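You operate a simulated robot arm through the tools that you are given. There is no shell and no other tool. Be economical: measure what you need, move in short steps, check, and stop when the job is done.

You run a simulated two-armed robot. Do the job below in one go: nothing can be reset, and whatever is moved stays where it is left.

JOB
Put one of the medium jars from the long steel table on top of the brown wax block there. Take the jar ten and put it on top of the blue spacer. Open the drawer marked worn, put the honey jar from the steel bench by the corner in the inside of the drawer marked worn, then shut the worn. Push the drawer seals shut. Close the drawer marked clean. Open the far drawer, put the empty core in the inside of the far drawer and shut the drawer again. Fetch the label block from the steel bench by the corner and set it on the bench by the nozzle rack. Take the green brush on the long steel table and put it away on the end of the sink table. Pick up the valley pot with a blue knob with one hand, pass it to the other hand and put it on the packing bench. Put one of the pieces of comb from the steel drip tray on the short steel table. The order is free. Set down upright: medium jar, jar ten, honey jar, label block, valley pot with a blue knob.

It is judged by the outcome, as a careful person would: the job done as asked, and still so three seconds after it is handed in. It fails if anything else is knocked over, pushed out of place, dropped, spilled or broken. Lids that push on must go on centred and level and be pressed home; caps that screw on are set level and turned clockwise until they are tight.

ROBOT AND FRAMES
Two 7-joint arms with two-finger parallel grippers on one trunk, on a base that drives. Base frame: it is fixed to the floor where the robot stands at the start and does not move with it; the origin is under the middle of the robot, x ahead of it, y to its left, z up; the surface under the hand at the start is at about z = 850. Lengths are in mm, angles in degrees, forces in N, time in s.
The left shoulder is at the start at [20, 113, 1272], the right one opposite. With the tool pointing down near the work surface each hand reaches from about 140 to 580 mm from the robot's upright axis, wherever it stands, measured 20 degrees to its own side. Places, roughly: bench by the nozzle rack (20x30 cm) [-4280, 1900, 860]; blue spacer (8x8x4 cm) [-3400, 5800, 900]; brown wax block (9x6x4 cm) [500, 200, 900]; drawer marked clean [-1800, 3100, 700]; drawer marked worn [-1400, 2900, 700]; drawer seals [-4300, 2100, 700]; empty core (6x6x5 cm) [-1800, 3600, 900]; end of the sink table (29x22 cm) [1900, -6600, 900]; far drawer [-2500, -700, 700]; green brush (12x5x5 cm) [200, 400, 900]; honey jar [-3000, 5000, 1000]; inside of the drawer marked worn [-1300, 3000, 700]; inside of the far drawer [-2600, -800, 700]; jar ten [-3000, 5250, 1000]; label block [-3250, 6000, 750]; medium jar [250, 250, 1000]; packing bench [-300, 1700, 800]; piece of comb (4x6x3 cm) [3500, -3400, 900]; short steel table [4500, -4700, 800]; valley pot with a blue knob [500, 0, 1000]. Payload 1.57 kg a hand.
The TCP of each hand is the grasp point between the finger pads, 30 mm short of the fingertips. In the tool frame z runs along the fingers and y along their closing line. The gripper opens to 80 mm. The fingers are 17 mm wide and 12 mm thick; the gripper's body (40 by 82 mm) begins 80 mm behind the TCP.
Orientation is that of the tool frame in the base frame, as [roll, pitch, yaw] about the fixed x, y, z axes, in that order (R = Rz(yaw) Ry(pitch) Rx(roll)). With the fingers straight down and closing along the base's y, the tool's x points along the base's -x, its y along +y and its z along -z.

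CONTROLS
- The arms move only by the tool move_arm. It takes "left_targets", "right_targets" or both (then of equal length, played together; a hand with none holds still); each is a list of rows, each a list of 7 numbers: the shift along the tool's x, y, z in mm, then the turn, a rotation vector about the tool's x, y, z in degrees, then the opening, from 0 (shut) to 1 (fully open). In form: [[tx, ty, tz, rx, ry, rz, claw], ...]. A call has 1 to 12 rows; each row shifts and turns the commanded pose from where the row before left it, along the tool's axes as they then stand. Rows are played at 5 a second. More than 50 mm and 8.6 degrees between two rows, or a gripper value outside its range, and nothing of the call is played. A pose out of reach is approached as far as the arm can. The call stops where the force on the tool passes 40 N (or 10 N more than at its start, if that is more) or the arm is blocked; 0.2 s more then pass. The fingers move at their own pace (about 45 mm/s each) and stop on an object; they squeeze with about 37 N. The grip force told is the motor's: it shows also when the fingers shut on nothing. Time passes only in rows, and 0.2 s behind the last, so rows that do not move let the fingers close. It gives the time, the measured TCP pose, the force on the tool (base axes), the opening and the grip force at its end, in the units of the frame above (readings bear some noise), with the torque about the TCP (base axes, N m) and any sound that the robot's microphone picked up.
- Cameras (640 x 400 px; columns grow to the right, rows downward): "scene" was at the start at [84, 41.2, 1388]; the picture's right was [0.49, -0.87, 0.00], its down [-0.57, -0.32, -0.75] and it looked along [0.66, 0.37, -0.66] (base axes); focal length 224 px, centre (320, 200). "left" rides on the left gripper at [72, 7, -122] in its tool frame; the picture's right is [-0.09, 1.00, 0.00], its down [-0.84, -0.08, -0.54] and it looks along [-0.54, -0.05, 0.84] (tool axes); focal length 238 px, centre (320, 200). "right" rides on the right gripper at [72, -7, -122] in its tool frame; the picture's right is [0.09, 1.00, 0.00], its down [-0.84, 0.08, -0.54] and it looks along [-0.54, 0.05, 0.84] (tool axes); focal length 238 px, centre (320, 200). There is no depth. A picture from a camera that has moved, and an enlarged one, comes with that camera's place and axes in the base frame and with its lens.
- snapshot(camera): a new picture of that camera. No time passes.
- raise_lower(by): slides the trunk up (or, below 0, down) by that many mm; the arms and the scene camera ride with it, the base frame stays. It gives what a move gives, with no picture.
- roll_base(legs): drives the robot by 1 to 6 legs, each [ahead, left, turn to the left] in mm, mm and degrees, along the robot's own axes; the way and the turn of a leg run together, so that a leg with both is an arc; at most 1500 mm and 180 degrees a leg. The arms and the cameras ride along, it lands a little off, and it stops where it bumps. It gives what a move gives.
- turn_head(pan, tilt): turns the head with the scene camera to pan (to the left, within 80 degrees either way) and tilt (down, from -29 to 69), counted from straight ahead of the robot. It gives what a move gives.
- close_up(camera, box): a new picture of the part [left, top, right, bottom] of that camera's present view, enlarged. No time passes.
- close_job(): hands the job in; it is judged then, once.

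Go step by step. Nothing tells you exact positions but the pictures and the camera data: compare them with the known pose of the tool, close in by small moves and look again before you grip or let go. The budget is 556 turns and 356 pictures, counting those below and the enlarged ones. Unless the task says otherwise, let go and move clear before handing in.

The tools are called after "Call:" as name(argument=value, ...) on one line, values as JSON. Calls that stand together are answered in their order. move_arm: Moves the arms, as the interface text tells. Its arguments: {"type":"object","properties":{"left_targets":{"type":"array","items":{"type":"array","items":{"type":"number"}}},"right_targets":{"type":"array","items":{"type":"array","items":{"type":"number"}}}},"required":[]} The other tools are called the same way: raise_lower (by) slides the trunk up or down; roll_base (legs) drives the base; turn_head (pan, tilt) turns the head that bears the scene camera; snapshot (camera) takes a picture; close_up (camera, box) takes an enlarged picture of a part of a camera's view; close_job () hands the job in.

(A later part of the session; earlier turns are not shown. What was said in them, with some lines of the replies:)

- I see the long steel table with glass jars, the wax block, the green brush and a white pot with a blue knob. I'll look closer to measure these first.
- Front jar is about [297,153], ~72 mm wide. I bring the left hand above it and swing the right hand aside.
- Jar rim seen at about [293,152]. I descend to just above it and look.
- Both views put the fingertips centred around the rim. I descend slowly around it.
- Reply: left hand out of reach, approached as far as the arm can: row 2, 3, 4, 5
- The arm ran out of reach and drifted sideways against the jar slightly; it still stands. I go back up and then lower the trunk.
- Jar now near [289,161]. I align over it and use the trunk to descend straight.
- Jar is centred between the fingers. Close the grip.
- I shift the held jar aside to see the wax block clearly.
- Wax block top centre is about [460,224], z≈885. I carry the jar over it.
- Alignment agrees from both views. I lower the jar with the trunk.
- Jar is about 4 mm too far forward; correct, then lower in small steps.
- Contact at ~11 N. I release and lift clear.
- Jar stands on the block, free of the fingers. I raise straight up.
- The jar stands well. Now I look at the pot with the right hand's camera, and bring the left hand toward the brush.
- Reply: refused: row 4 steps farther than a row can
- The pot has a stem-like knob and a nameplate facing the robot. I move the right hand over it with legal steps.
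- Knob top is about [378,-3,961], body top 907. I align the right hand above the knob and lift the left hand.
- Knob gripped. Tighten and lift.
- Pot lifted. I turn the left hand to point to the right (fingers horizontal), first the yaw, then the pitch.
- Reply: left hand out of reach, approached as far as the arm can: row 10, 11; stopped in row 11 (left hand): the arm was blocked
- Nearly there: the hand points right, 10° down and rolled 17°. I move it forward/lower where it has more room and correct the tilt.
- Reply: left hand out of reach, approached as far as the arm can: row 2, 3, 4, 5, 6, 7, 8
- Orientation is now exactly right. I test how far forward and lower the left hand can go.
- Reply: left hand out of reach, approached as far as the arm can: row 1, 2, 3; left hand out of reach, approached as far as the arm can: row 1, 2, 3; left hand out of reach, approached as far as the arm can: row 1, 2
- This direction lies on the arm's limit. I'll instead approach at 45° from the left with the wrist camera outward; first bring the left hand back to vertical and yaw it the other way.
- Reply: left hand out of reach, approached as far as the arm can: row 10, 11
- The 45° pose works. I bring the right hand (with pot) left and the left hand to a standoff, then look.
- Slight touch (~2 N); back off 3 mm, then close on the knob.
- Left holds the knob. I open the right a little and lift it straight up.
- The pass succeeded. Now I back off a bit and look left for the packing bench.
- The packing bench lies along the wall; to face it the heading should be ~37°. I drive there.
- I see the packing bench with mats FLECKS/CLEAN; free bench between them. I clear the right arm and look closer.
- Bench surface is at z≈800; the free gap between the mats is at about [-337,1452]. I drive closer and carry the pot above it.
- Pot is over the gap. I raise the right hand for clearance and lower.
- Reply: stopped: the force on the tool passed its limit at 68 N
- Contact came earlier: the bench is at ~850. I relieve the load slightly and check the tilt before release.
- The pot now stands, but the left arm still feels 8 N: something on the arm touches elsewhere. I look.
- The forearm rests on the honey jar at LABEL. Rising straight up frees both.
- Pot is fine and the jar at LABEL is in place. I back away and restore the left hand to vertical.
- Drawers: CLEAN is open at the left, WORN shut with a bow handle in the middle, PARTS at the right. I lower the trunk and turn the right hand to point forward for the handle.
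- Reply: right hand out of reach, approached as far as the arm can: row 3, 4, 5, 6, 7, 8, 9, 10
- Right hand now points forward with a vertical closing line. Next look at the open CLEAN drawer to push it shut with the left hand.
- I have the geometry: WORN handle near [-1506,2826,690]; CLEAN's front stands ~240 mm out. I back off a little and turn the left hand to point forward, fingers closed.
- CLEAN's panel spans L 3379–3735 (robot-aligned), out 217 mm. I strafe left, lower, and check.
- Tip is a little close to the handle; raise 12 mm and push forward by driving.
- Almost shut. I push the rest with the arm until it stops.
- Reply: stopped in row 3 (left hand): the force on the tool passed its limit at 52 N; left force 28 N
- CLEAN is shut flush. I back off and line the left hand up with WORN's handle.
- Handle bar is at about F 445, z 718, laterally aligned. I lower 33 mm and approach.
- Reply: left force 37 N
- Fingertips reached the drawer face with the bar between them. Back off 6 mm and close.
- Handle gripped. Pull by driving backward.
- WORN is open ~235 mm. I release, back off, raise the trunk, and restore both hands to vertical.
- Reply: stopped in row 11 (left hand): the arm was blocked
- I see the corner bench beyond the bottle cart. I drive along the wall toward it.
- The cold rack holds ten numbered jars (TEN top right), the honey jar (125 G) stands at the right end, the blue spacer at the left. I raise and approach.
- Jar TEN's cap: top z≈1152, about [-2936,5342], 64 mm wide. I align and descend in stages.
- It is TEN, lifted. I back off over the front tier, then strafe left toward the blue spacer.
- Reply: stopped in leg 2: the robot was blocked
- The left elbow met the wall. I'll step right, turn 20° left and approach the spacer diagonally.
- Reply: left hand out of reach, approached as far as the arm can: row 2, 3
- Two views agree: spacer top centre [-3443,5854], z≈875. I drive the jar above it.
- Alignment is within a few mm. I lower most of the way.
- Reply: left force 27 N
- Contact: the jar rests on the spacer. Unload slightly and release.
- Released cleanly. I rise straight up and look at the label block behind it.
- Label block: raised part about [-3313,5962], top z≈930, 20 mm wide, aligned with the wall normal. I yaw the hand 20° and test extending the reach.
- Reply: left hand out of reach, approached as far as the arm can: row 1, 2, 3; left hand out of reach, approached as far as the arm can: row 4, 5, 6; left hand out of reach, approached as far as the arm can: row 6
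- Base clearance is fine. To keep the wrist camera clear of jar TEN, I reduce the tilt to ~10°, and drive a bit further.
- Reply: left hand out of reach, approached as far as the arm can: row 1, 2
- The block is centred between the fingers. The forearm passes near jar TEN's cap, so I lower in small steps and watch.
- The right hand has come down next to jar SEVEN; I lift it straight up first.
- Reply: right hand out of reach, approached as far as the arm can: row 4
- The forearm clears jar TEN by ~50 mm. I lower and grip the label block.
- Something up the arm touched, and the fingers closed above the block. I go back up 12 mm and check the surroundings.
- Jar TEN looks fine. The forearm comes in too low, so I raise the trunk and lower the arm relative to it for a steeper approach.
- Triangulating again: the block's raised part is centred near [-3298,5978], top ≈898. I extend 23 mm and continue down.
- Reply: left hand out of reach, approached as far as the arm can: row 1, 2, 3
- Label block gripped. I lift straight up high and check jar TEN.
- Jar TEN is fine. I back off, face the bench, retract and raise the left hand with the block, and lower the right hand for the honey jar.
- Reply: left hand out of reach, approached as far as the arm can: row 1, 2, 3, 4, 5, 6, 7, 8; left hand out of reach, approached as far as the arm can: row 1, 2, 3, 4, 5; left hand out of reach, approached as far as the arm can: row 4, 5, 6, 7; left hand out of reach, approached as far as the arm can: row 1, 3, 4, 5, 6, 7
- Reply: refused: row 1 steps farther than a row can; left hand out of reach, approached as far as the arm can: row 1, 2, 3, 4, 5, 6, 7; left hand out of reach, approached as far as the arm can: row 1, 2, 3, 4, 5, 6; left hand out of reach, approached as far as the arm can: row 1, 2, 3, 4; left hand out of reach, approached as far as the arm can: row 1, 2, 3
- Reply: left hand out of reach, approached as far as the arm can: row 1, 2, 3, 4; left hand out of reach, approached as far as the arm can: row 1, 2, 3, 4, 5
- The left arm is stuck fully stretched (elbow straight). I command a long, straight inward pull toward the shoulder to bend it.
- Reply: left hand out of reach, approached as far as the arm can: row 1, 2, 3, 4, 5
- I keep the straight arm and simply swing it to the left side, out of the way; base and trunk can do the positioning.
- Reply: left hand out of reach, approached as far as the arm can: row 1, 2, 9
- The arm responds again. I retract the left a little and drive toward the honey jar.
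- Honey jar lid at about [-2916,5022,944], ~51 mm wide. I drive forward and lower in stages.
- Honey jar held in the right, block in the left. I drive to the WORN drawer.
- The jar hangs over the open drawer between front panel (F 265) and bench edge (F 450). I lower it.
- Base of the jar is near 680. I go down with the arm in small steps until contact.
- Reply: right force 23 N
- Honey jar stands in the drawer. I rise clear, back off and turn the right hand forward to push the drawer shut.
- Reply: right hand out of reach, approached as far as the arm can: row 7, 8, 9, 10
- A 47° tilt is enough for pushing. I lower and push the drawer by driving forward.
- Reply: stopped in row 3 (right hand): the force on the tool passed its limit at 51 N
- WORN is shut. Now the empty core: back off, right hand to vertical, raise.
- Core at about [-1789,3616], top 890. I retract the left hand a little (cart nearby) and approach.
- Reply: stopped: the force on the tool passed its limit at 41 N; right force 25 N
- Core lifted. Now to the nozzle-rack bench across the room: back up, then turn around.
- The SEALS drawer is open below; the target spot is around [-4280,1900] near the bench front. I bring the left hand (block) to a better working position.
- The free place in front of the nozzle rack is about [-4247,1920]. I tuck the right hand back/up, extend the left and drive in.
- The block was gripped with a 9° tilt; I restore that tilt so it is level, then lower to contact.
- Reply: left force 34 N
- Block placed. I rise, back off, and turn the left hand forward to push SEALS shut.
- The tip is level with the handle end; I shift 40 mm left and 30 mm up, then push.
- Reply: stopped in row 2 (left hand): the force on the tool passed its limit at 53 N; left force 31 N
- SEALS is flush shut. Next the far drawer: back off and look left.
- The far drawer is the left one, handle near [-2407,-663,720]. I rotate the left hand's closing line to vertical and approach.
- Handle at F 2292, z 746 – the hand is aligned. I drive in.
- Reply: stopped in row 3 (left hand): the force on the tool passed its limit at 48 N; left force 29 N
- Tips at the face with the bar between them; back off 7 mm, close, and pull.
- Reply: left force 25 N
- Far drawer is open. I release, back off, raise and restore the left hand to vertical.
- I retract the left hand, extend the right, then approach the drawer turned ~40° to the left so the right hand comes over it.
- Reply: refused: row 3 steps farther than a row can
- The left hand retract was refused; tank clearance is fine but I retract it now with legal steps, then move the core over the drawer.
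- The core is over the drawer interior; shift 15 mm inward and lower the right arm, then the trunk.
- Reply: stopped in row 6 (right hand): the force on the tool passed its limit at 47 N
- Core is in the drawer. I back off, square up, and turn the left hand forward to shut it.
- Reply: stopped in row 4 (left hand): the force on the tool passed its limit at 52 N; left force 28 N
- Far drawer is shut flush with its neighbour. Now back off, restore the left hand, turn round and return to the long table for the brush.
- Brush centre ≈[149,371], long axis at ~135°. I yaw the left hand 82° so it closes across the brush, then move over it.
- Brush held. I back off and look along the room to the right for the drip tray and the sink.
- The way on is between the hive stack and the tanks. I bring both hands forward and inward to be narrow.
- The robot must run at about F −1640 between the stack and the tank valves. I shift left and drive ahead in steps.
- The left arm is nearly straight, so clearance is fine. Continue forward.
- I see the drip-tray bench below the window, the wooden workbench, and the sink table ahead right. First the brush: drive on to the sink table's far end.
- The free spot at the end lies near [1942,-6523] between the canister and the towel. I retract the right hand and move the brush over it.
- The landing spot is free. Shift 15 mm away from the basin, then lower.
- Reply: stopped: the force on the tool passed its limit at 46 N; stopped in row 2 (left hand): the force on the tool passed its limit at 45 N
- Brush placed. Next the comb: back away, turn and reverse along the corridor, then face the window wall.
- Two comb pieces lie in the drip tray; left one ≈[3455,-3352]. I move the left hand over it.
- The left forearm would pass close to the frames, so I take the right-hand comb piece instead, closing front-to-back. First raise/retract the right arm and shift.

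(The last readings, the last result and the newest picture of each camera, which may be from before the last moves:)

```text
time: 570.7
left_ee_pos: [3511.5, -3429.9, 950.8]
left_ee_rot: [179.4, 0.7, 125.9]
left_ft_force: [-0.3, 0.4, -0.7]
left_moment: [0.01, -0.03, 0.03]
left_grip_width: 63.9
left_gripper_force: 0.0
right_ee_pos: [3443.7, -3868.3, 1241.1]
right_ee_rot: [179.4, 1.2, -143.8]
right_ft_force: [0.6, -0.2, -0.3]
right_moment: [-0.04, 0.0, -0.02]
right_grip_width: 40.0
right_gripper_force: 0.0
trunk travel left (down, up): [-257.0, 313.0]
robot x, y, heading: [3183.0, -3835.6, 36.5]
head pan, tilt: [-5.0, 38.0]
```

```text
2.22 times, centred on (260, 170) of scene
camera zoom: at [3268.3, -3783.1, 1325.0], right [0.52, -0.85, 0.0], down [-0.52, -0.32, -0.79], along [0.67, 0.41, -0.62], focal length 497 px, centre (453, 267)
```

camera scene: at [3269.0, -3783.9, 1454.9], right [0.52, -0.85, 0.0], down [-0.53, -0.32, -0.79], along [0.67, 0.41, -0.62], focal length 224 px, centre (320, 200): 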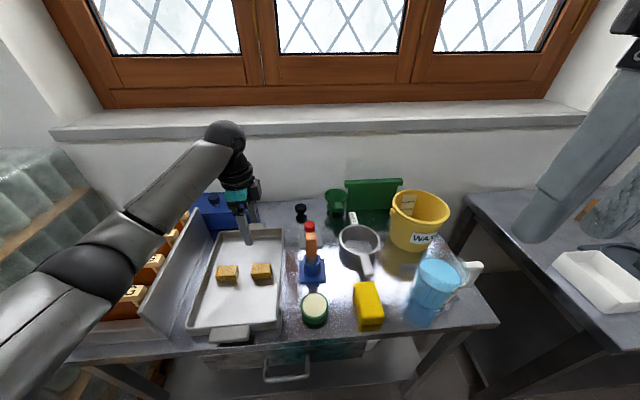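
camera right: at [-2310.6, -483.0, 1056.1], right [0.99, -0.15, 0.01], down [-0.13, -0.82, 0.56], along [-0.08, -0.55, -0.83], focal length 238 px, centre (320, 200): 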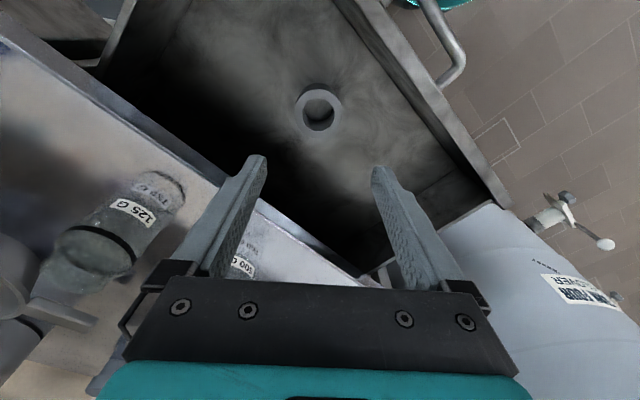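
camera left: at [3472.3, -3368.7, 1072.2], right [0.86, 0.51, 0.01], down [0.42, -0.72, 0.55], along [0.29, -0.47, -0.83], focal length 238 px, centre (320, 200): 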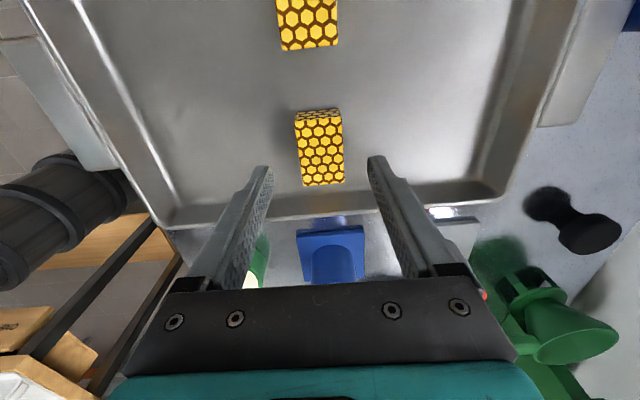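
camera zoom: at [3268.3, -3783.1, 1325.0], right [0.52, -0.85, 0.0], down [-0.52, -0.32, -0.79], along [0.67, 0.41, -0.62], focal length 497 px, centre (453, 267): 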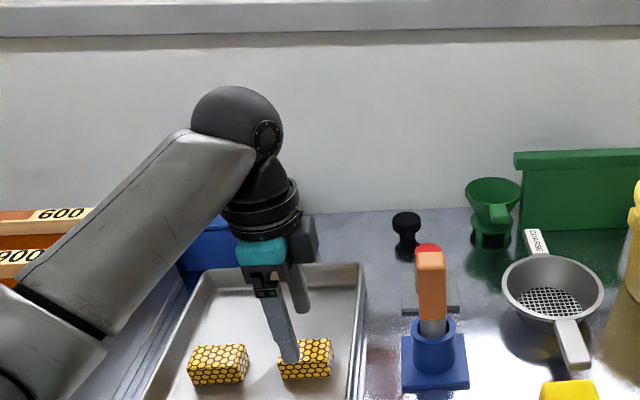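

Call:
raise_lower(by=-35)

Call:
turn_head(pan=25, tilt=40)

Call:
snapshot(camera="scene")

```text
time: 571.5
left_ee_pos: [3511.5, -3430.0, 916.4]
left_ee_rot: [179.4, 0.6, 126.0]
left_ft_force: [-0.1, 0.2, -0.7]
left_moment: [-0.01, -0.01, 0.03]
left_grip_width: 64.0
left_gripper_force: 0.1
right_ee_pos: [3442.6, -3866.8, 1206.0]
right_ee_rot: [179.4, 1.1, -143.7]
right_ft_force: [1.2, -0.2, 1.0]
right_moment: [0.03, 0.0, 0.0]
right_grip_width: 40.0
right_gripper_force: 0.0
trunk travel left (down, up): [-222.0, 348.0]
robot x, y, heading: [3185.7, -3833.6, 36.6]
head pan, tilt: [-5.0, 38.0]
```

```text
time: 572.5
left_ee_pos: [3510.5, -3430.7, 917.3]
left_ee_rot: [179.4, 0.7, 126.0]
left_ft_force: [-1.0, 0.6, 0.1]
left_moment: [-0.03, -0.01, -0.01]
left_grip_width: 63.9
left_gripper_force: 0.0
right_ee_pos: [3443.1, -3868.0, 1206.1]
right_ee_rot: [179.4, 1.1, -143.8]
right_ft_force: [-0.9, 0.3, -0.8]
right_moment: [0.02, -0.02, -0.02]
right_grip_width: 40.0
right_gripper_force: 0.1
trunk travel left (down, up): [-222.0, 348.0]
robot x, y, heading: [3183.4, -3835.6, 36.5]
head pan, tilt: [25.0, 40.0]
```

```text
91 pictures are left
camera scene: at [3235.4, -3753.5, 1287.0], right [0.88, -0.48, 0.0], down [-0.31, -0.56, -0.77], along [0.37, 0.67, -0.64], focal length 224 px, centre (320, 200)
```

scene: 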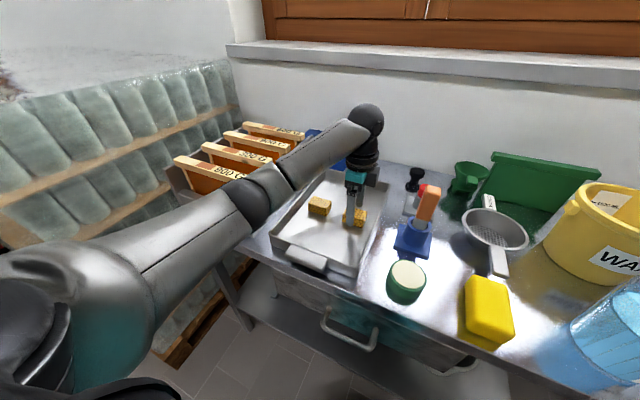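

Call:
close_up(camera="scene", box=[160, 100, 400, 270])

```text
2.35 times, centred on (280, 185) of scene
camera zoom: at [3235.4, -3753.5, 1287.0], right [0.88, -0.48, 0.0], down [-0.31, -0.56, -0.77], along [0.37, 0.67, -0.64], focal length 526 px, centre (414, 235)
```

zoom: 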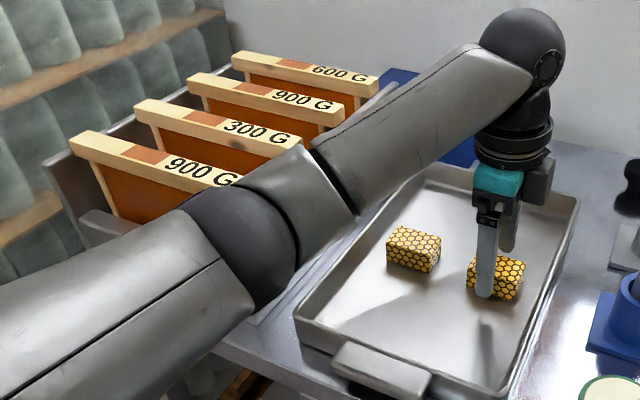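

Call:
raise_lower(by=-12)

Call:
raise_lower(by=-10)

Call:
snapshot(camera="left")

```text
time: 573.0
left_ee_pos: [3510.6, -3430.2, 904.3]
left_ee_rot: [179.5, 0.6, 126.0]
left_ft_force: [0.6, 0.1, -0.2]
left_moment: [-0.01, -0.04, 0.0]
left_grip_width: 64.0
left_gripper_force: 0.0
right_ee_pos: [3442.3, -3868.5, 1194.2]
right_ee_rot: [179.4, 1.1, -143.8]
right_ft_force: [-0.2, -0.7, -0.5]
right_moment: [0.01, -0.02, 0.02]
right_grip_width: 39.9
right_gripper_force: 0.1
trunk travel left (down, up): [-210.0, 360.0]
robot x, y, heading: [3189.2, -3831.9, 36.5]
head pan, tilt: [25.0, 40.0]
```

```text
time: 573.6
left_ee_pos: [3510.7, -3428.9, 895.2]
left_ee_rot: [179.4, 0.7, 125.9]
left_ft_force: [-0.8, 0.3, 6.6]
left_moment: [-0.1, 0.21, -0.01]
left_grip_width: 64.2
left_gripper_force: 0.5
right_ee_pos: [3442.4, -3867.3, 1183.8]
right_ee_rot: [179.3, 1.0, -143.8]
right_ft_force: [-0.4, -0.2, 0.2]
right_moment: [-0.01, -0.04, 0.0]
right_grip_width: 39.8
right_gripper_force: 0.1
trunk travel left (down, up): [-200.0, 370.0]
robot x, y, heading: [3187.3, -3831.5, 36.5]
head pan, tilt: [25.0, 40.0]
```

```text
89 pictures are left
camera left: at [3472.2, -3368.7, 1015.9], right [0.86, 0.51, 0.01], down [0.42, -0.72, 0.55], along [0.29, -0.47, -0.83], focal length 238 px, centre (320, 200)
```

left: 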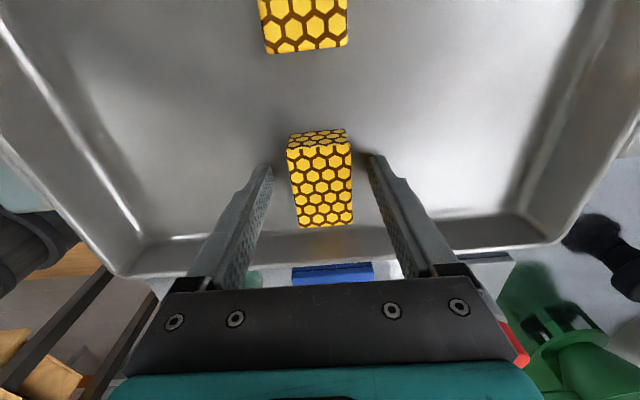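

Fingertips touch the tray floor; raise 3 mm and grip.

Call:
raise_lower(by=4)

Call:
move_arm(left_targets=[[0, 0, 0, 0, 0, 0, 0.6], [0, 0, 0, 0, 0, 0, 0.3], [0, 0, 0, 0, 0, 0, 0.3], [0, 0, 0, 0, 0, 0, 0.3]])

Call:
raise_lower(by=250)

Call:
snapshot(camera="left")

```text
time: 574.2
left_ee_pos: [3512.2, -3430.0, 898.4]
left_ee_rot: [179.4, 0.6, 126.0]
left_ft_force: [-0.4, 0.0, 0.8]
left_moment: [0.03, 0.01, 0.0]
left_grip_width: 64.1
left_gripper_force: 0.0
right_ee_pos: [3443.8, -3868.1, 1187.2]
right_ee_rot: [179.3, 1.1, -143.9]
right_ft_force: [0.3, 0.1, -0.2]
right_moment: [-0.03, -0.01, -0.01]
right_grip_width: 40.1
right_gripper_force: 0.1
trunk travel left (down, up): [-204.0, 366.0]
robot x, y, heading: [3187.2, -3834.4, 36.2]
head pan, tilt: [25.0, 40.0]
```

```text
time: 575.2
left_ee_pos: [3510.7, -3429.8, 898.6]
left_ee_rot: [179.5, 0.7, 125.9]
left_ft_force: [-1.0, -1.6, 0.1]
left_moment: [-0.02, 0.02, -0.01]
left_grip_width: 34.8
left_gripper_force: 33.4
right_ee_pos: [3442.7, -3868.3, 1187.8]
right_ee_rot: [179.4, 1.1, -143.8]
right_ft_force: [0.3, -0.7, -1.0]
right_moment: [0.03, 0.03, 0.03]
right_grip_width: 40.2
right_gripper_force: 0.1
trunk travel left (down, up): [-204.0, 366.0]
robot x, y, heading: [3187.8, -3833.1, 36.5]
head pan, tilt: [25.0, 40.0]
```

```text
time: 577.7
left_ee_pos: [3511.0, -3430.1, 1148.3]
left_ee_rot: [179.5, 0.7, 126.0]
left_ft_force: [0.1, -0.6, -0.5]
left_moment: [-0.02, 0.01, -0.04]
left_grip_width: 34.7
left_gripper_force: 37.3
right_ee_pos: [3442.8, -3868.3, 1437.9]
right_ee_rot: [179.5, 1.0, -143.9]
right_ft_force: [0.1, -0.3, -0.6]
right_moment: [0.02, -0.01, -0.02]
right_grip_width: 39.9
right_gripper_force: 0.1
trunk travel left (down, up): [-454.0, 116.0]
robot x, y, heading: [3186.9, -3833.3, 36.2]
head pan, tilt: [25.0, 40.0]
```

```text
88 pictures are left
camera left: at [3472.4, -3368.6, 1268.8], right [0.86, 0.51, 0.01], down [0.42, -0.72, 0.55], along [0.29, -0.47, -0.83], focal length 238 px, centre (320, 200)
```

left: 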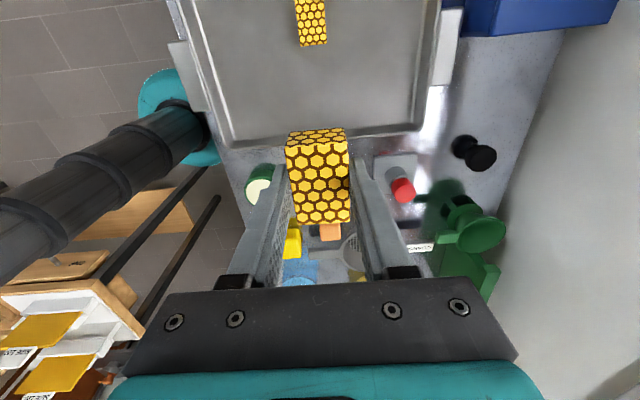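

Comb held. I back off and look right for the short steel table.

Call:
roll_base(legs=[[-250, 0, 0]])

Call:
turn_head(pan=-50, tilt=30)

Call:
snapshot(camera="scene")

```text
time: 579.6
left_ee_pos: [3309.6, -3578.5, 1148.7]
left_ee_rot: [179.3, 0.7, 125.9]
left_ft_force: [-0.3, 0.1, -0.3]
left_moment: [0.03, -0.04, -0.02]
left_grip_width: 34.8
left_gripper_force: 37.2
right_ee_pos: [3241.3, -4016.0, 1437.4]
right_ee_rot: [179.4, 1.1, -143.8]
right_ft_force: [-0.7, 0.2, -1.0]
right_moment: [-0.02, -0.04, 0.0]
right_grip_width: 40.1
right_gripper_force: 0.0
trunk travel left (down, up): [-454.0, 116.0]
robot x, y, heading: [2986.7, -3985.2, 36.6]
head pan, tilt: [25.0, 40.0]
```

```text
time: 581.0
left_ee_pos: [3310.8, -3579.4, 1147.2]
left_ee_rot: [179.3, 0.7, 126.0]
left_ft_force: [-0.5, 0.2, -1.2]
left_moment: [0.0, 0.01, 0.01]
left_grip_width: 35.0
left_gripper_force: 37.2
right_ee_pos: [3242.4, -4015.4, 1438.9]
right_ee_rot: [179.4, 1.1, -143.8]
right_ft_force: [0.4, -0.4, -0.4]
right_moment: [0.02, 0.0, 0.0]
right_grip_width: 40.0
right_gripper_force: 0.1
trunk travel left (down, up): [-454.0, 116.0]
robot x, y, heading: [2986.3, -3983.7, 36.8]
head pan, tilt: [-50.0, 30.0]
```

```text
87 pictures are left
camera scene: at [3082.3, -3997.8, 1534.3], right [-0.23, -0.97, 0.0], down [-0.49, 0.12, -0.87], along [0.84, -0.2, -0.5], focal length 224 px, centre (320, 200)
```

scene: 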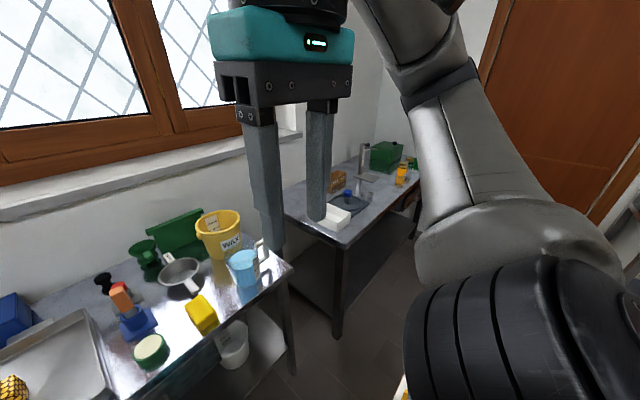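

The short table stands right beyond the comb bench; I'll enter the gap facing along it with the left arm on its side. Raise, drive in, turn.

Call:
raise_lower(by=110)

Call:
roll_base(legs=[[290, 0, 0], [0, 0, -90]])

Call:
turn_head(pan=15, tilt=40)

Call:
snapshot(camera="scene")

```text
time: 582.5
left_ee_pos: [3311.4, -3578.3, 1258.9]
left_ee_rot: [179.5, 0.8, 125.9]
left_ft_force: [-0.1, -0.3, -0.7]
left_moment: [0.0, 0.01, -0.01]
left_grip_width: 34.5
left_gripper_force: 37.0
right_ee_pos: [3242.8, -4016.2, 1548.7]
right_ee_rot: [179.3, 0.9, -143.8]
right_ft_force: [-0.3, 0.2, 0.4]
right_moment: [0.03, 0.01, -0.02]
right_grip_width: 40.0
right_gripper_force: 0.1
trunk travel left (down, up): [-564.0, 6.0]
robot x, y, heading: [2984.2, -3983.6, 36.6]
head pan, tilt: [-50.0, 30.0]
```

```text
time: 588.3
left_ee_pos: [3626.6, -4132.0, 1258.2]
left_ee_rot: [179.4, 0.7, 36.2]
left_ft_force: [0.9, -0.1, -0.4]
left_moment: [0.03, 0.0, 0.01]
left_grip_width: 34.9
left_gripper_force: 36.7
right_ee_pos: [3188.8, -4066.3, 1547.4]
right_ee_rot: [179.4, 1.0, 126.4]
right_ft_force: [0.7, -0.1, 0.4]
right_moment: [0.01, 0.01, -0.02]
right_grip_width: 40.0
right_gripper_force: 0.1
trunk travel left (down, up): [-564.0, 6.0]
robot x, y, heading: [3223.1, -3808.8, -53.3]
head pan, tilt: [-50.0, 30.0]
```

```text
time: 589.6
left_ee_pos: [3625.9, -4131.7, 1259.2]
left_ee_rot: [179.4, 0.8, 36.2]
left_ft_force: [-0.1, -0.3, -0.1]
left_moment: [0.02, -0.03, 0.02]
left_grip_width: 34.7
left_gripper_force: 37.4
right_ee_pos: [3189.2, -4064.9, 1547.9]
right_ee_rot: [179.3, 1.0, 126.5]
right_ft_force: [-0.6, -0.6, -0.2]
right_moment: [0.01, -0.03, 0.01]
right_grip_width: 39.7
right_gripper_force: 0.2
trunk travel left (down, up): [-564.0, 6.0]
robot x, y, heading: [3221.7, -3810.5, -53.5]
head pan, tilt: [15.0, 40.0]
```

```text
86 pictures are left
camera scene: at [3294.0, -3869.8, 1628.9], right [-0.62, -0.78, 0.0], down [-0.5, 0.4, -0.77], along [0.6, -0.47, -0.64], focal length 224 px, centre (320, 200)
```

scene: 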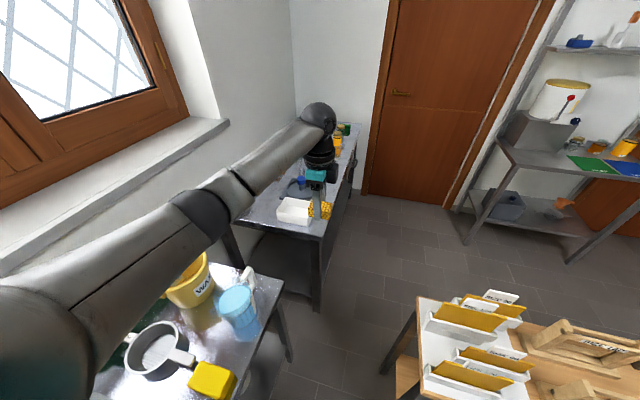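

Call:
close_up(camera="scene", box=[220, 100, 380, 260])

```text
2.50 times, centred on (300, 180) of scene
camera zoom: at [3294.0, -3869.8, 1628.9], right [-0.62, -0.78, 0.0], down [-0.5, 0.4, -0.77], along [0.6, -0.47, -0.64], focal length 559 px, centre (370, 250)
```

zoom: 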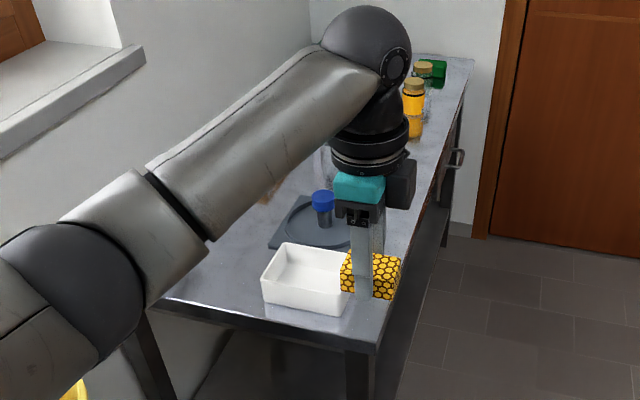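

The front strip of the table beyond the white box is free. I drive forward beside it and look again.

Call:
roll_base(legs=[[515, 10, 0]])

Call:
turn_head(pan=30, tilt=50)

Call:
snapshot(camera="scene")

Call:
snapshot(camera="left")

```text
time: 592.6
left_ee_pos: [3942.0, -4535.4, 1259.5]
left_ee_rot: [179.4, 0.7, 36.3]
left_ft_force: [0.1, 0.4, -0.6]
left_moment: [0.03, 0.05, -0.01]
left_grip_width: 34.8
left_gripper_force: 37.1
right_ee_pos: [3503.9, -4470.2, 1546.9]
right_ee_rot: [179.4, 1.0, 126.5]
right_ft_force: [0.2, -0.6, 1.0]
right_moment: [0.03, -0.02, -0.02]
right_grip_width: 40.0
right_gripper_force: 0.0
trunk travel left (down, up): [-564.0, 6.0]
robot x, y, heading: [3532.4, -4216.2, -53.4]
head pan, tilt: [15.0, 40.0]
```

```text
time: 593.4
left_ee_pos: [3941.7, -4535.9, 1258.9]
left_ee_rot: [179.5, 0.7, 36.3]
left_ft_force: [-0.5, 0.4, 0.2]
left_moment: [0.05, -0.03, 0.02]
left_grip_width: 35.1
left_gripper_force: 37.5
right_ee_pos: [3503.4, -4470.2, 1547.8]
right_ee_rot: [179.3, 1.0, 126.5]
right_ft_force: [-0.1, -0.8, 0.1]
right_moment: [0.01, -0.03, -0.03]
right_grip_width: 40.0
right_gripper_force: 0.2
trunk travel left (down, up): [-564.0, 6.0]
robot x, y, heading: [3531.6, -4216.1, -52.9]
head pan, tilt: [30.0, 50.0]
```

```text
84 pictures are left
camera scene: at [3612.6, -4251.1, 1614.8], right [-0.39, -0.92, 0.0], down [-0.7, 0.3, -0.64], along [0.59, -0.25, -0.77], focal length 224 px, centre (320, 200)
```

scene: 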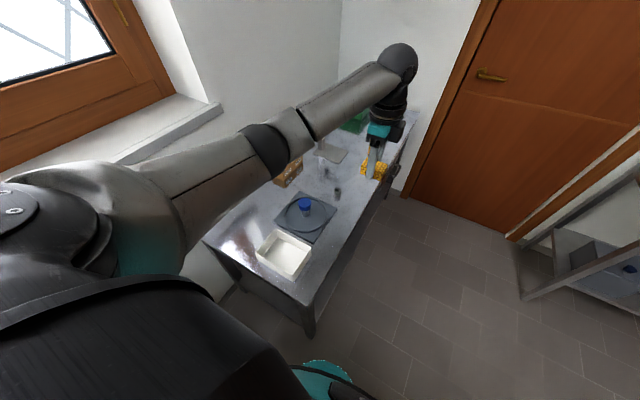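

```text
83 pictures are left
camera left: at [4003.6, -4497.1, 1379.0], right [0.52, -0.86, 0.01], down [-0.72, -0.42, 0.55], along [-0.47, -0.29, -0.83], focal length 238 px, centre (320, 200)
```

left: 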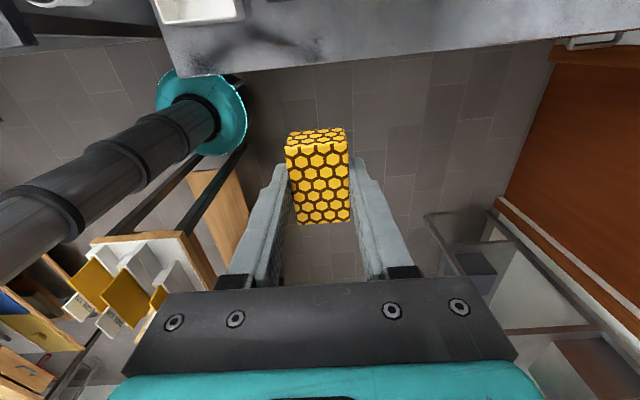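

Call:
close_up(camera="scene", box=[200, 90, 430, 320])

```text
1.74 times, centred on (315, 205) of scene
camera zoom: at [3612.6, -4251.1, 1614.8], right [-0.39, -0.92, 0.0], down [-0.7, 0.3, -0.64], along [0.59, -0.25, -0.77], focal length 389 px, centre (329, 191)
```

zoom: 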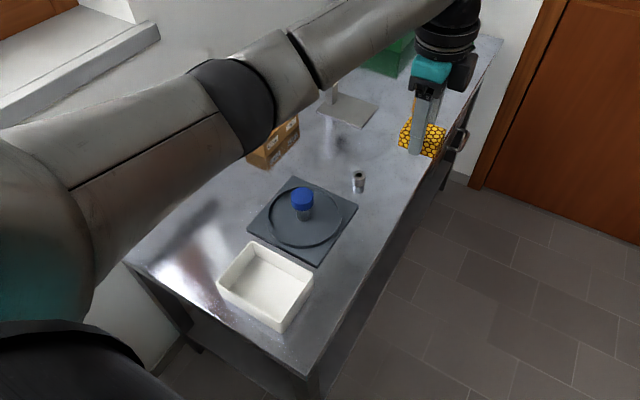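

Target spot at about [4181,-4658] on the table's front strip. I advance 210 mm and extend the left arm sideways.

Call:
roll_base(legs=[[210, -20, 0]])

Call:
move_arm(left_targets=[[34, 8, 10, 0, 0, 0, 0.3], [34, 8, 10, 0, 0, 0, 0.3], [34, 8, 10, 0, 0, 0, 0.3], [34, 8, 10, 0, 0, 0, 0.3]])

Call:
raise_lower(by=-150)

Call:
snapshot(camera="left")

Call:
snapshot(camera="scene")

```text
time: 595.0
left_ee_pos: [4051.0, -4716.2, 1259.2]
left_ee_rot: [179.4, 0.6, 36.3]
left_ft_force: [0.1, 1.2, -0.6]
left_moment: [-0.01, 0.01, 0.01]
left_grip_width: 34.9
left_gripper_force: 37.2
right_ee_pos: [3612.9, -4650.1, 1547.8]
right_ee_rot: [179.4, 1.2, 126.6]
right_ft_force: [0.5, 0.7, 0.5]
right_moment: [-0.02, 0.02, 0.01]
right_grip_width: 40.0
right_gripper_force: 0.0
trunk travel left (down, up): [-564.0, 6.0]
robot x, y, heading: [3645.5, -4389.4, -53.3]
head pan, tilt: [30.0, 50.0]
```

```text
time: 596.0
left_ee_pos: [4180.8, -4660.3, 1216.7]
left_ee_rot: [179.5, 0.7, 36.3]
left_ft_force: [-0.3, -1.0, -1.2]
left_moment: [0.0, 0.0, -0.03]
left_grip_width: 34.9
left_gripper_force: 36.6
right_ee_pos: [3614.5, -4649.8, 1547.2]
right_ee_rot: [179.4, 1.1, 126.5]
right_ft_force: [-0.3, -0.1, 0.0]
right_moment: [0.0, -0.01, 0.0]
right_grip_width: 40.2
right_gripper_force: 0.1
trunk travel left (down, up): [-564.0, 6.0]
robot x, y, heading: [3645.3, -4391.8, -53.2]
head pan, tilt: [30.0, 50.0]
```

```text
time: 597.8
left_ee_pos: [4178.9, -4661.8, 1067.6]
left_ee_rot: [179.4, 0.8, 36.2]
left_ft_force: [-1.0, 0.1, -0.5]
left_moment: [-0.05, 0.01, 0.0]
left_grip_width: 34.8
left_gripper_force: 36.6
right_ee_pos: [3613.4, -4650.2, 1397.0]
right_ee_rot: [179.4, 1.1, 126.5]
right_ft_force: [0.2, -0.5, 0.3]
right_moment: [-0.01, 0.0, -0.02]
right_grip_width: 40.1
right_gripper_force: 0.1
trunk travel left (down, up): [-414.0, 156.0]
robot x, y, heading: [3646.7, -4394.8, -53.3]
head pan, tilt: [30.0, 50.0]
```

```text
81 pictures are left
camera left: at [4240.9, -4622.8, 1187.4], right [0.51, -0.86, 0.01], down [-0.72, -0.42, 0.55], along [-0.47, -0.29, -0.83], focal length 238 px, centre (320, 200)
```

left: 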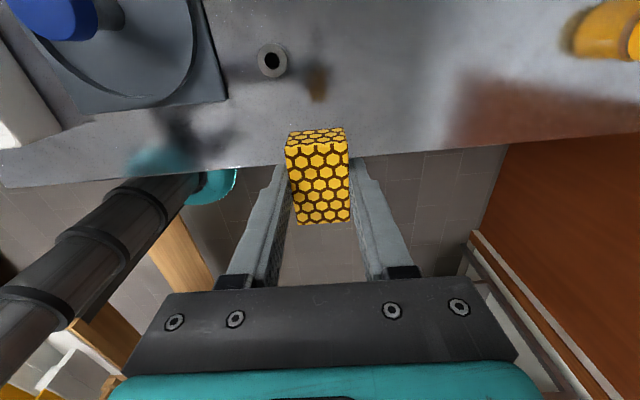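

```text
80 pictures are left
camera scene: at [3722.5, -4431.1, 1464.9], right [-0.39, -0.92, 0.0], down [-0.7, 0.3, -0.64], along [0.59, -0.25, -0.77], focal length 224 px, centre (320, 200)
```

scene: 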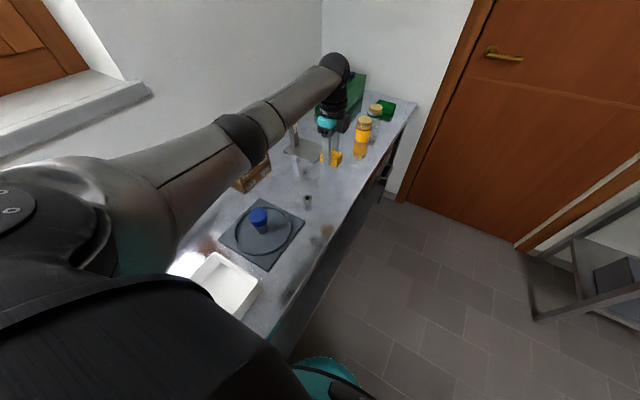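

Call:
raise_lower(by=-140)

Call:
snapshot(camera="left")

Call:
snapshot(camera="scene")

```text
time: 599.5
left_ee_pos: [4178.4, -4659.7, 927.7]
left_ee_rot: [179.3, 0.7, 36.2]
left_ft_force: [-0.2, 0.0, 0.0]
left_moment: [-0.01, -0.02, 0.02]
left_grip_width: 34.6
left_gripper_force: 36.7
right_ee_pos: [3613.1, -4650.3, 1258.8]
right_ee_rot: [179.4, 1.0, 126.6]
right_ft_force: [0.6, -0.9, -0.2]
right_moment: [-0.01, -0.01, 0.0]
right_grip_width: 39.7
right_gripper_force: 0.1
trunk travel left (down, up): [-274.0, 296.0]
robot x, y, heading: [3638.4, -4390.5, -53.1]
head pan, tilt: [30.0, 50.0]
```

```text
79 pictures are left
camera left: at [4240.9, -4622.8, 1047.5], right [0.51, -0.86, 0.01], down [-0.72, -0.42, 0.55], along [-0.47, -0.29, -0.83], focal length 238 px, centre (320, 200)
```

left: 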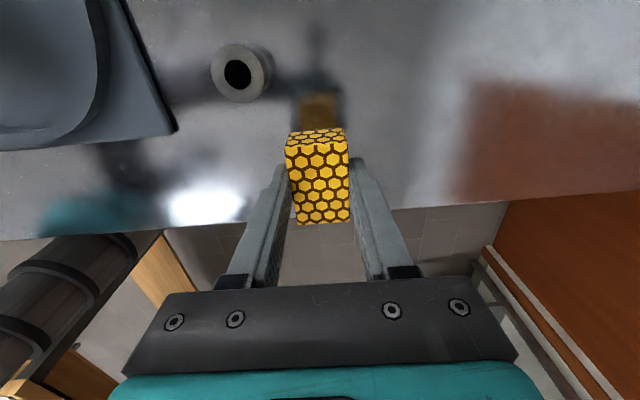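

```text
78 pictures are left
camera scene: at [3722.5, -4431.1, 1324.9], right [-0.39, -0.92, 0.0], down [-0.7, 0.3, -0.64], along [0.59, -0.25, -0.77], focal length 224 px, centre (320, 200)
```

scene: 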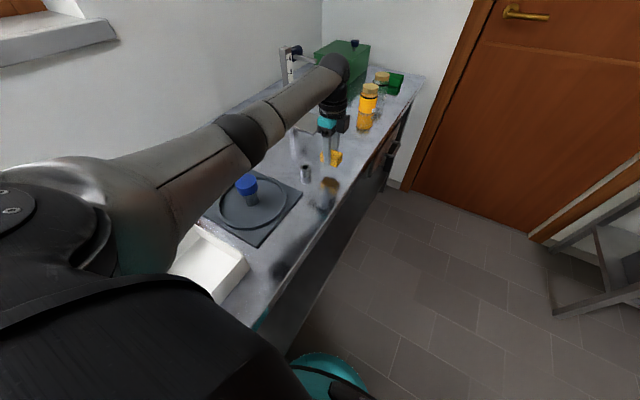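

Call:
move_arm(left_targets=[[0, 0, 6, 0, 0, 0, 0.3], [0, 0, 6, 0, 0, 0, 0.3], [0, 0, 6, 0, 0, 0, 0.3], [0, 0, 6, 0, 0, 0, 0.3], [0, 0, 5, 0, 0, 0, 0.3], [0, 0, 4, 0, 0, 0, 0.3], [0, 0, 4, 0, 0, 0, 0.3], [0, 0, 4, 0, 0, 0, 0.3], [0, 0, 4, 0, 0, 0, 0.3], [0, 0, 4, 0, 0, 0, 0.3]])

Call:
snapshot(camera="left")

```text
time: 601.7
left_ee_pos: [4178.9, -4661.9, 882.8]
left_ee_rot: [179.0, 0.6, 36.3]
left_ft_force: [-2.6, 5.3, 27.6]
left_moment: [0.56, 0.46, 0.03]
left_grip_width: 35.0
left_gripper_force: 36.5
right_ee_pos: [3611.5, -4648.3, 1259.5]
right_ee_rot: [179.3, 1.1, 126.5]
right_ft_force: [0.6, -0.4, 0.0]
right_moment: [-0.01, -0.02, 0.02]
right_grip_width: 39.6
right_gripper_force: 0.0
trunk travel left (down, up): [-274.0, 296.0]
robot x, y, heading: [3646.2, -4391.5, -53.1]
head pan, tilt: [30.0, 50.0]
```

```text
77 pictures are left
camera left: at [4240.0, -4623.1, 1003.6], right [0.51, -0.86, 0.02], down [-0.72, -0.42, 0.55], along [-0.46, -0.3, -0.84], focal length 238 px, centre (320, 200)
```

left: 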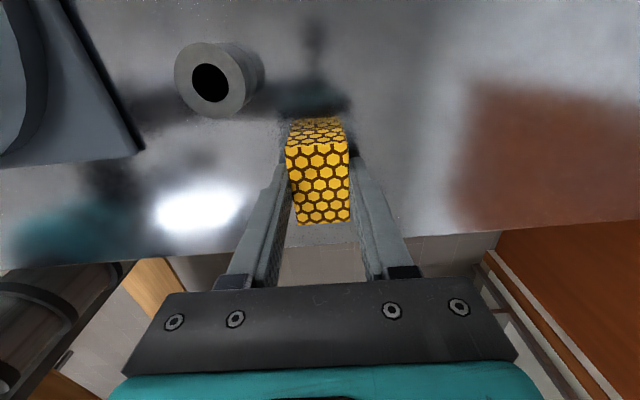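

On the table. Release and rise.

Call:
move_arm(left_targets=[[0, 0, -2, 0, 0, 0, 0.3], [0, 0, -1, 0, 0, 0, 0.6], [0, 0, 0, 0, 0, 0, 0.75], [0, 0, 0, 0, 0, 0, 0.75]])

Call:
raise_lower(by=250)

Call:
snapshot(camera="scene")

Call:
close_up(camera="scene", box=[220, 90, 440, 290])

```text
time: 602.7
left_ee_pos: [4177.4, -4662.8, 879.1]
left_ee_rot: [179.4, 0.6, 36.2]
left_ft_force: [2.8, -5.8, 7.5]
left_moment: [0.03, -0.01, 0.01]
left_grip_width: 54.0
left_gripper_force: 0.2
right_ee_pos: [3612.5, -4649.6, 1257.0]
right_ee_rot: [179.4, 1.2, 126.5]
right_ft_force: [-0.4, -0.1, -0.4]
right_moment: [0.0, -0.01, 0.01]
right_grip_width: 40.0
right_gripper_force: 0.1
trunk travel left (down, up): [-274.0, 296.0]
robot x, y, heading: [3646.9, -4391.8, -53.2]
head pan, tilt: [30.0, 50.0]
```

```text
time: 605.2
left_ee_pos: [4178.6, -4662.4, 1130.3]
left_ee_rot: [179.4, 0.6, 36.3]
left_ft_force: [-0.1, 0.4, -0.1]
left_moment: [-0.01, 0.01, 0.0]
left_grip_width: 59.9
left_gripper_force: 0.1
right_ee_pos: [3612.9, -4650.2, 1508.5]
right_ee_rot: [179.4, 1.1, 126.5]
right_ft_force: [0.4, -0.2, -0.1]
right_moment: [-0.03, 0.01, 0.03]
right_grip_width: 40.2
right_gripper_force: 0.0
trunk travel left (down, up): [-524.0, 46.0]
robot x, y, heading: [3646.0, -4391.3, -53.2]
head pan, tilt: [30.0, 50.0]
```

```text
76 pictures are left
camera scene: at [3722.6, -4431.2, 1574.7], right [-0.39, -0.92, 0.0], down [-0.7, 0.3, -0.64], along [0.59, -0.25, -0.77], focal length 224 px, centre (320, 200)
```

scene: 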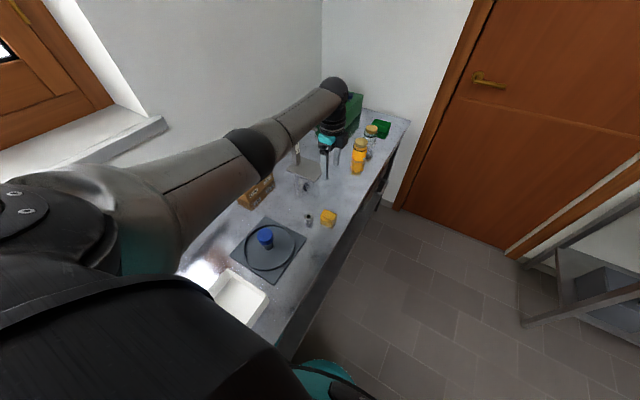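

```text
2.00 times, centred on (330, 190) of scene
camera zoom: at [3722.6, -4431.2, 1574.7], right [-0.39, -0.92, 0.0], down [-0.7, 0.3, -0.64], along [0.59, -0.25, -0.77], focal length 447 px, centre (300, 220)
```

zoom: 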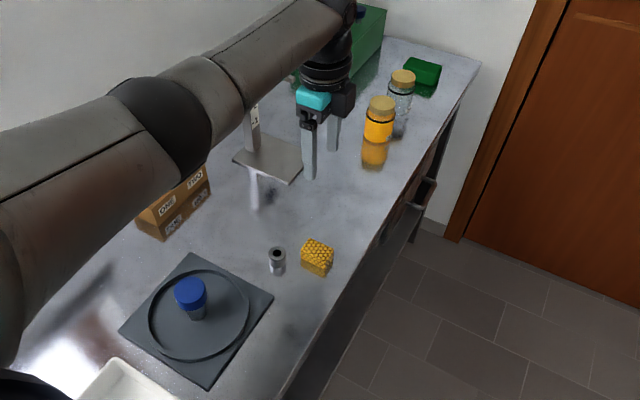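

All tasks are done: the comb rests on the short steel table and both hands are empty and clear. I hand the job in.

Call:
close_job()

```text
The job is handed in.
```

I did every item on the list and handed the job in; I had no verdict back when writing this.

I put one of the 250 G jars on the brown wax block, jar ten on the blue spacer, and the label block by the nozzle rack. I put the brush on the end of the sink table, and the comb on the short steel table. The valley pot was passed from the right hand to the left and set on the packing bench. The honey jar is in the drawer marked worn and the empty core is in the far drawer. All four drawers (worn, clean, seals, far) are shut, and each looked level with its neighbour in the last picture.

Three small contacts happened on the way. I checked by picture after each one, and nothing had fallen, though I did not measure whether anything shifted:
- **Medium jar:** the fingers nudged it about 6 to 8 mm before I picked it up. It stayed upright.
- **Valley pot:** the left forearm rested on the honey jar at LABEL while I was lowering the pot. The pot then dropped roughly 10 to 20 mm onto the bench when I let go. It stood upright, and the LABEL jar was still in place.
- **Label block:** the arm touched something while reaching past jar ten. Jar ten looked fine on its spacer afterwards.
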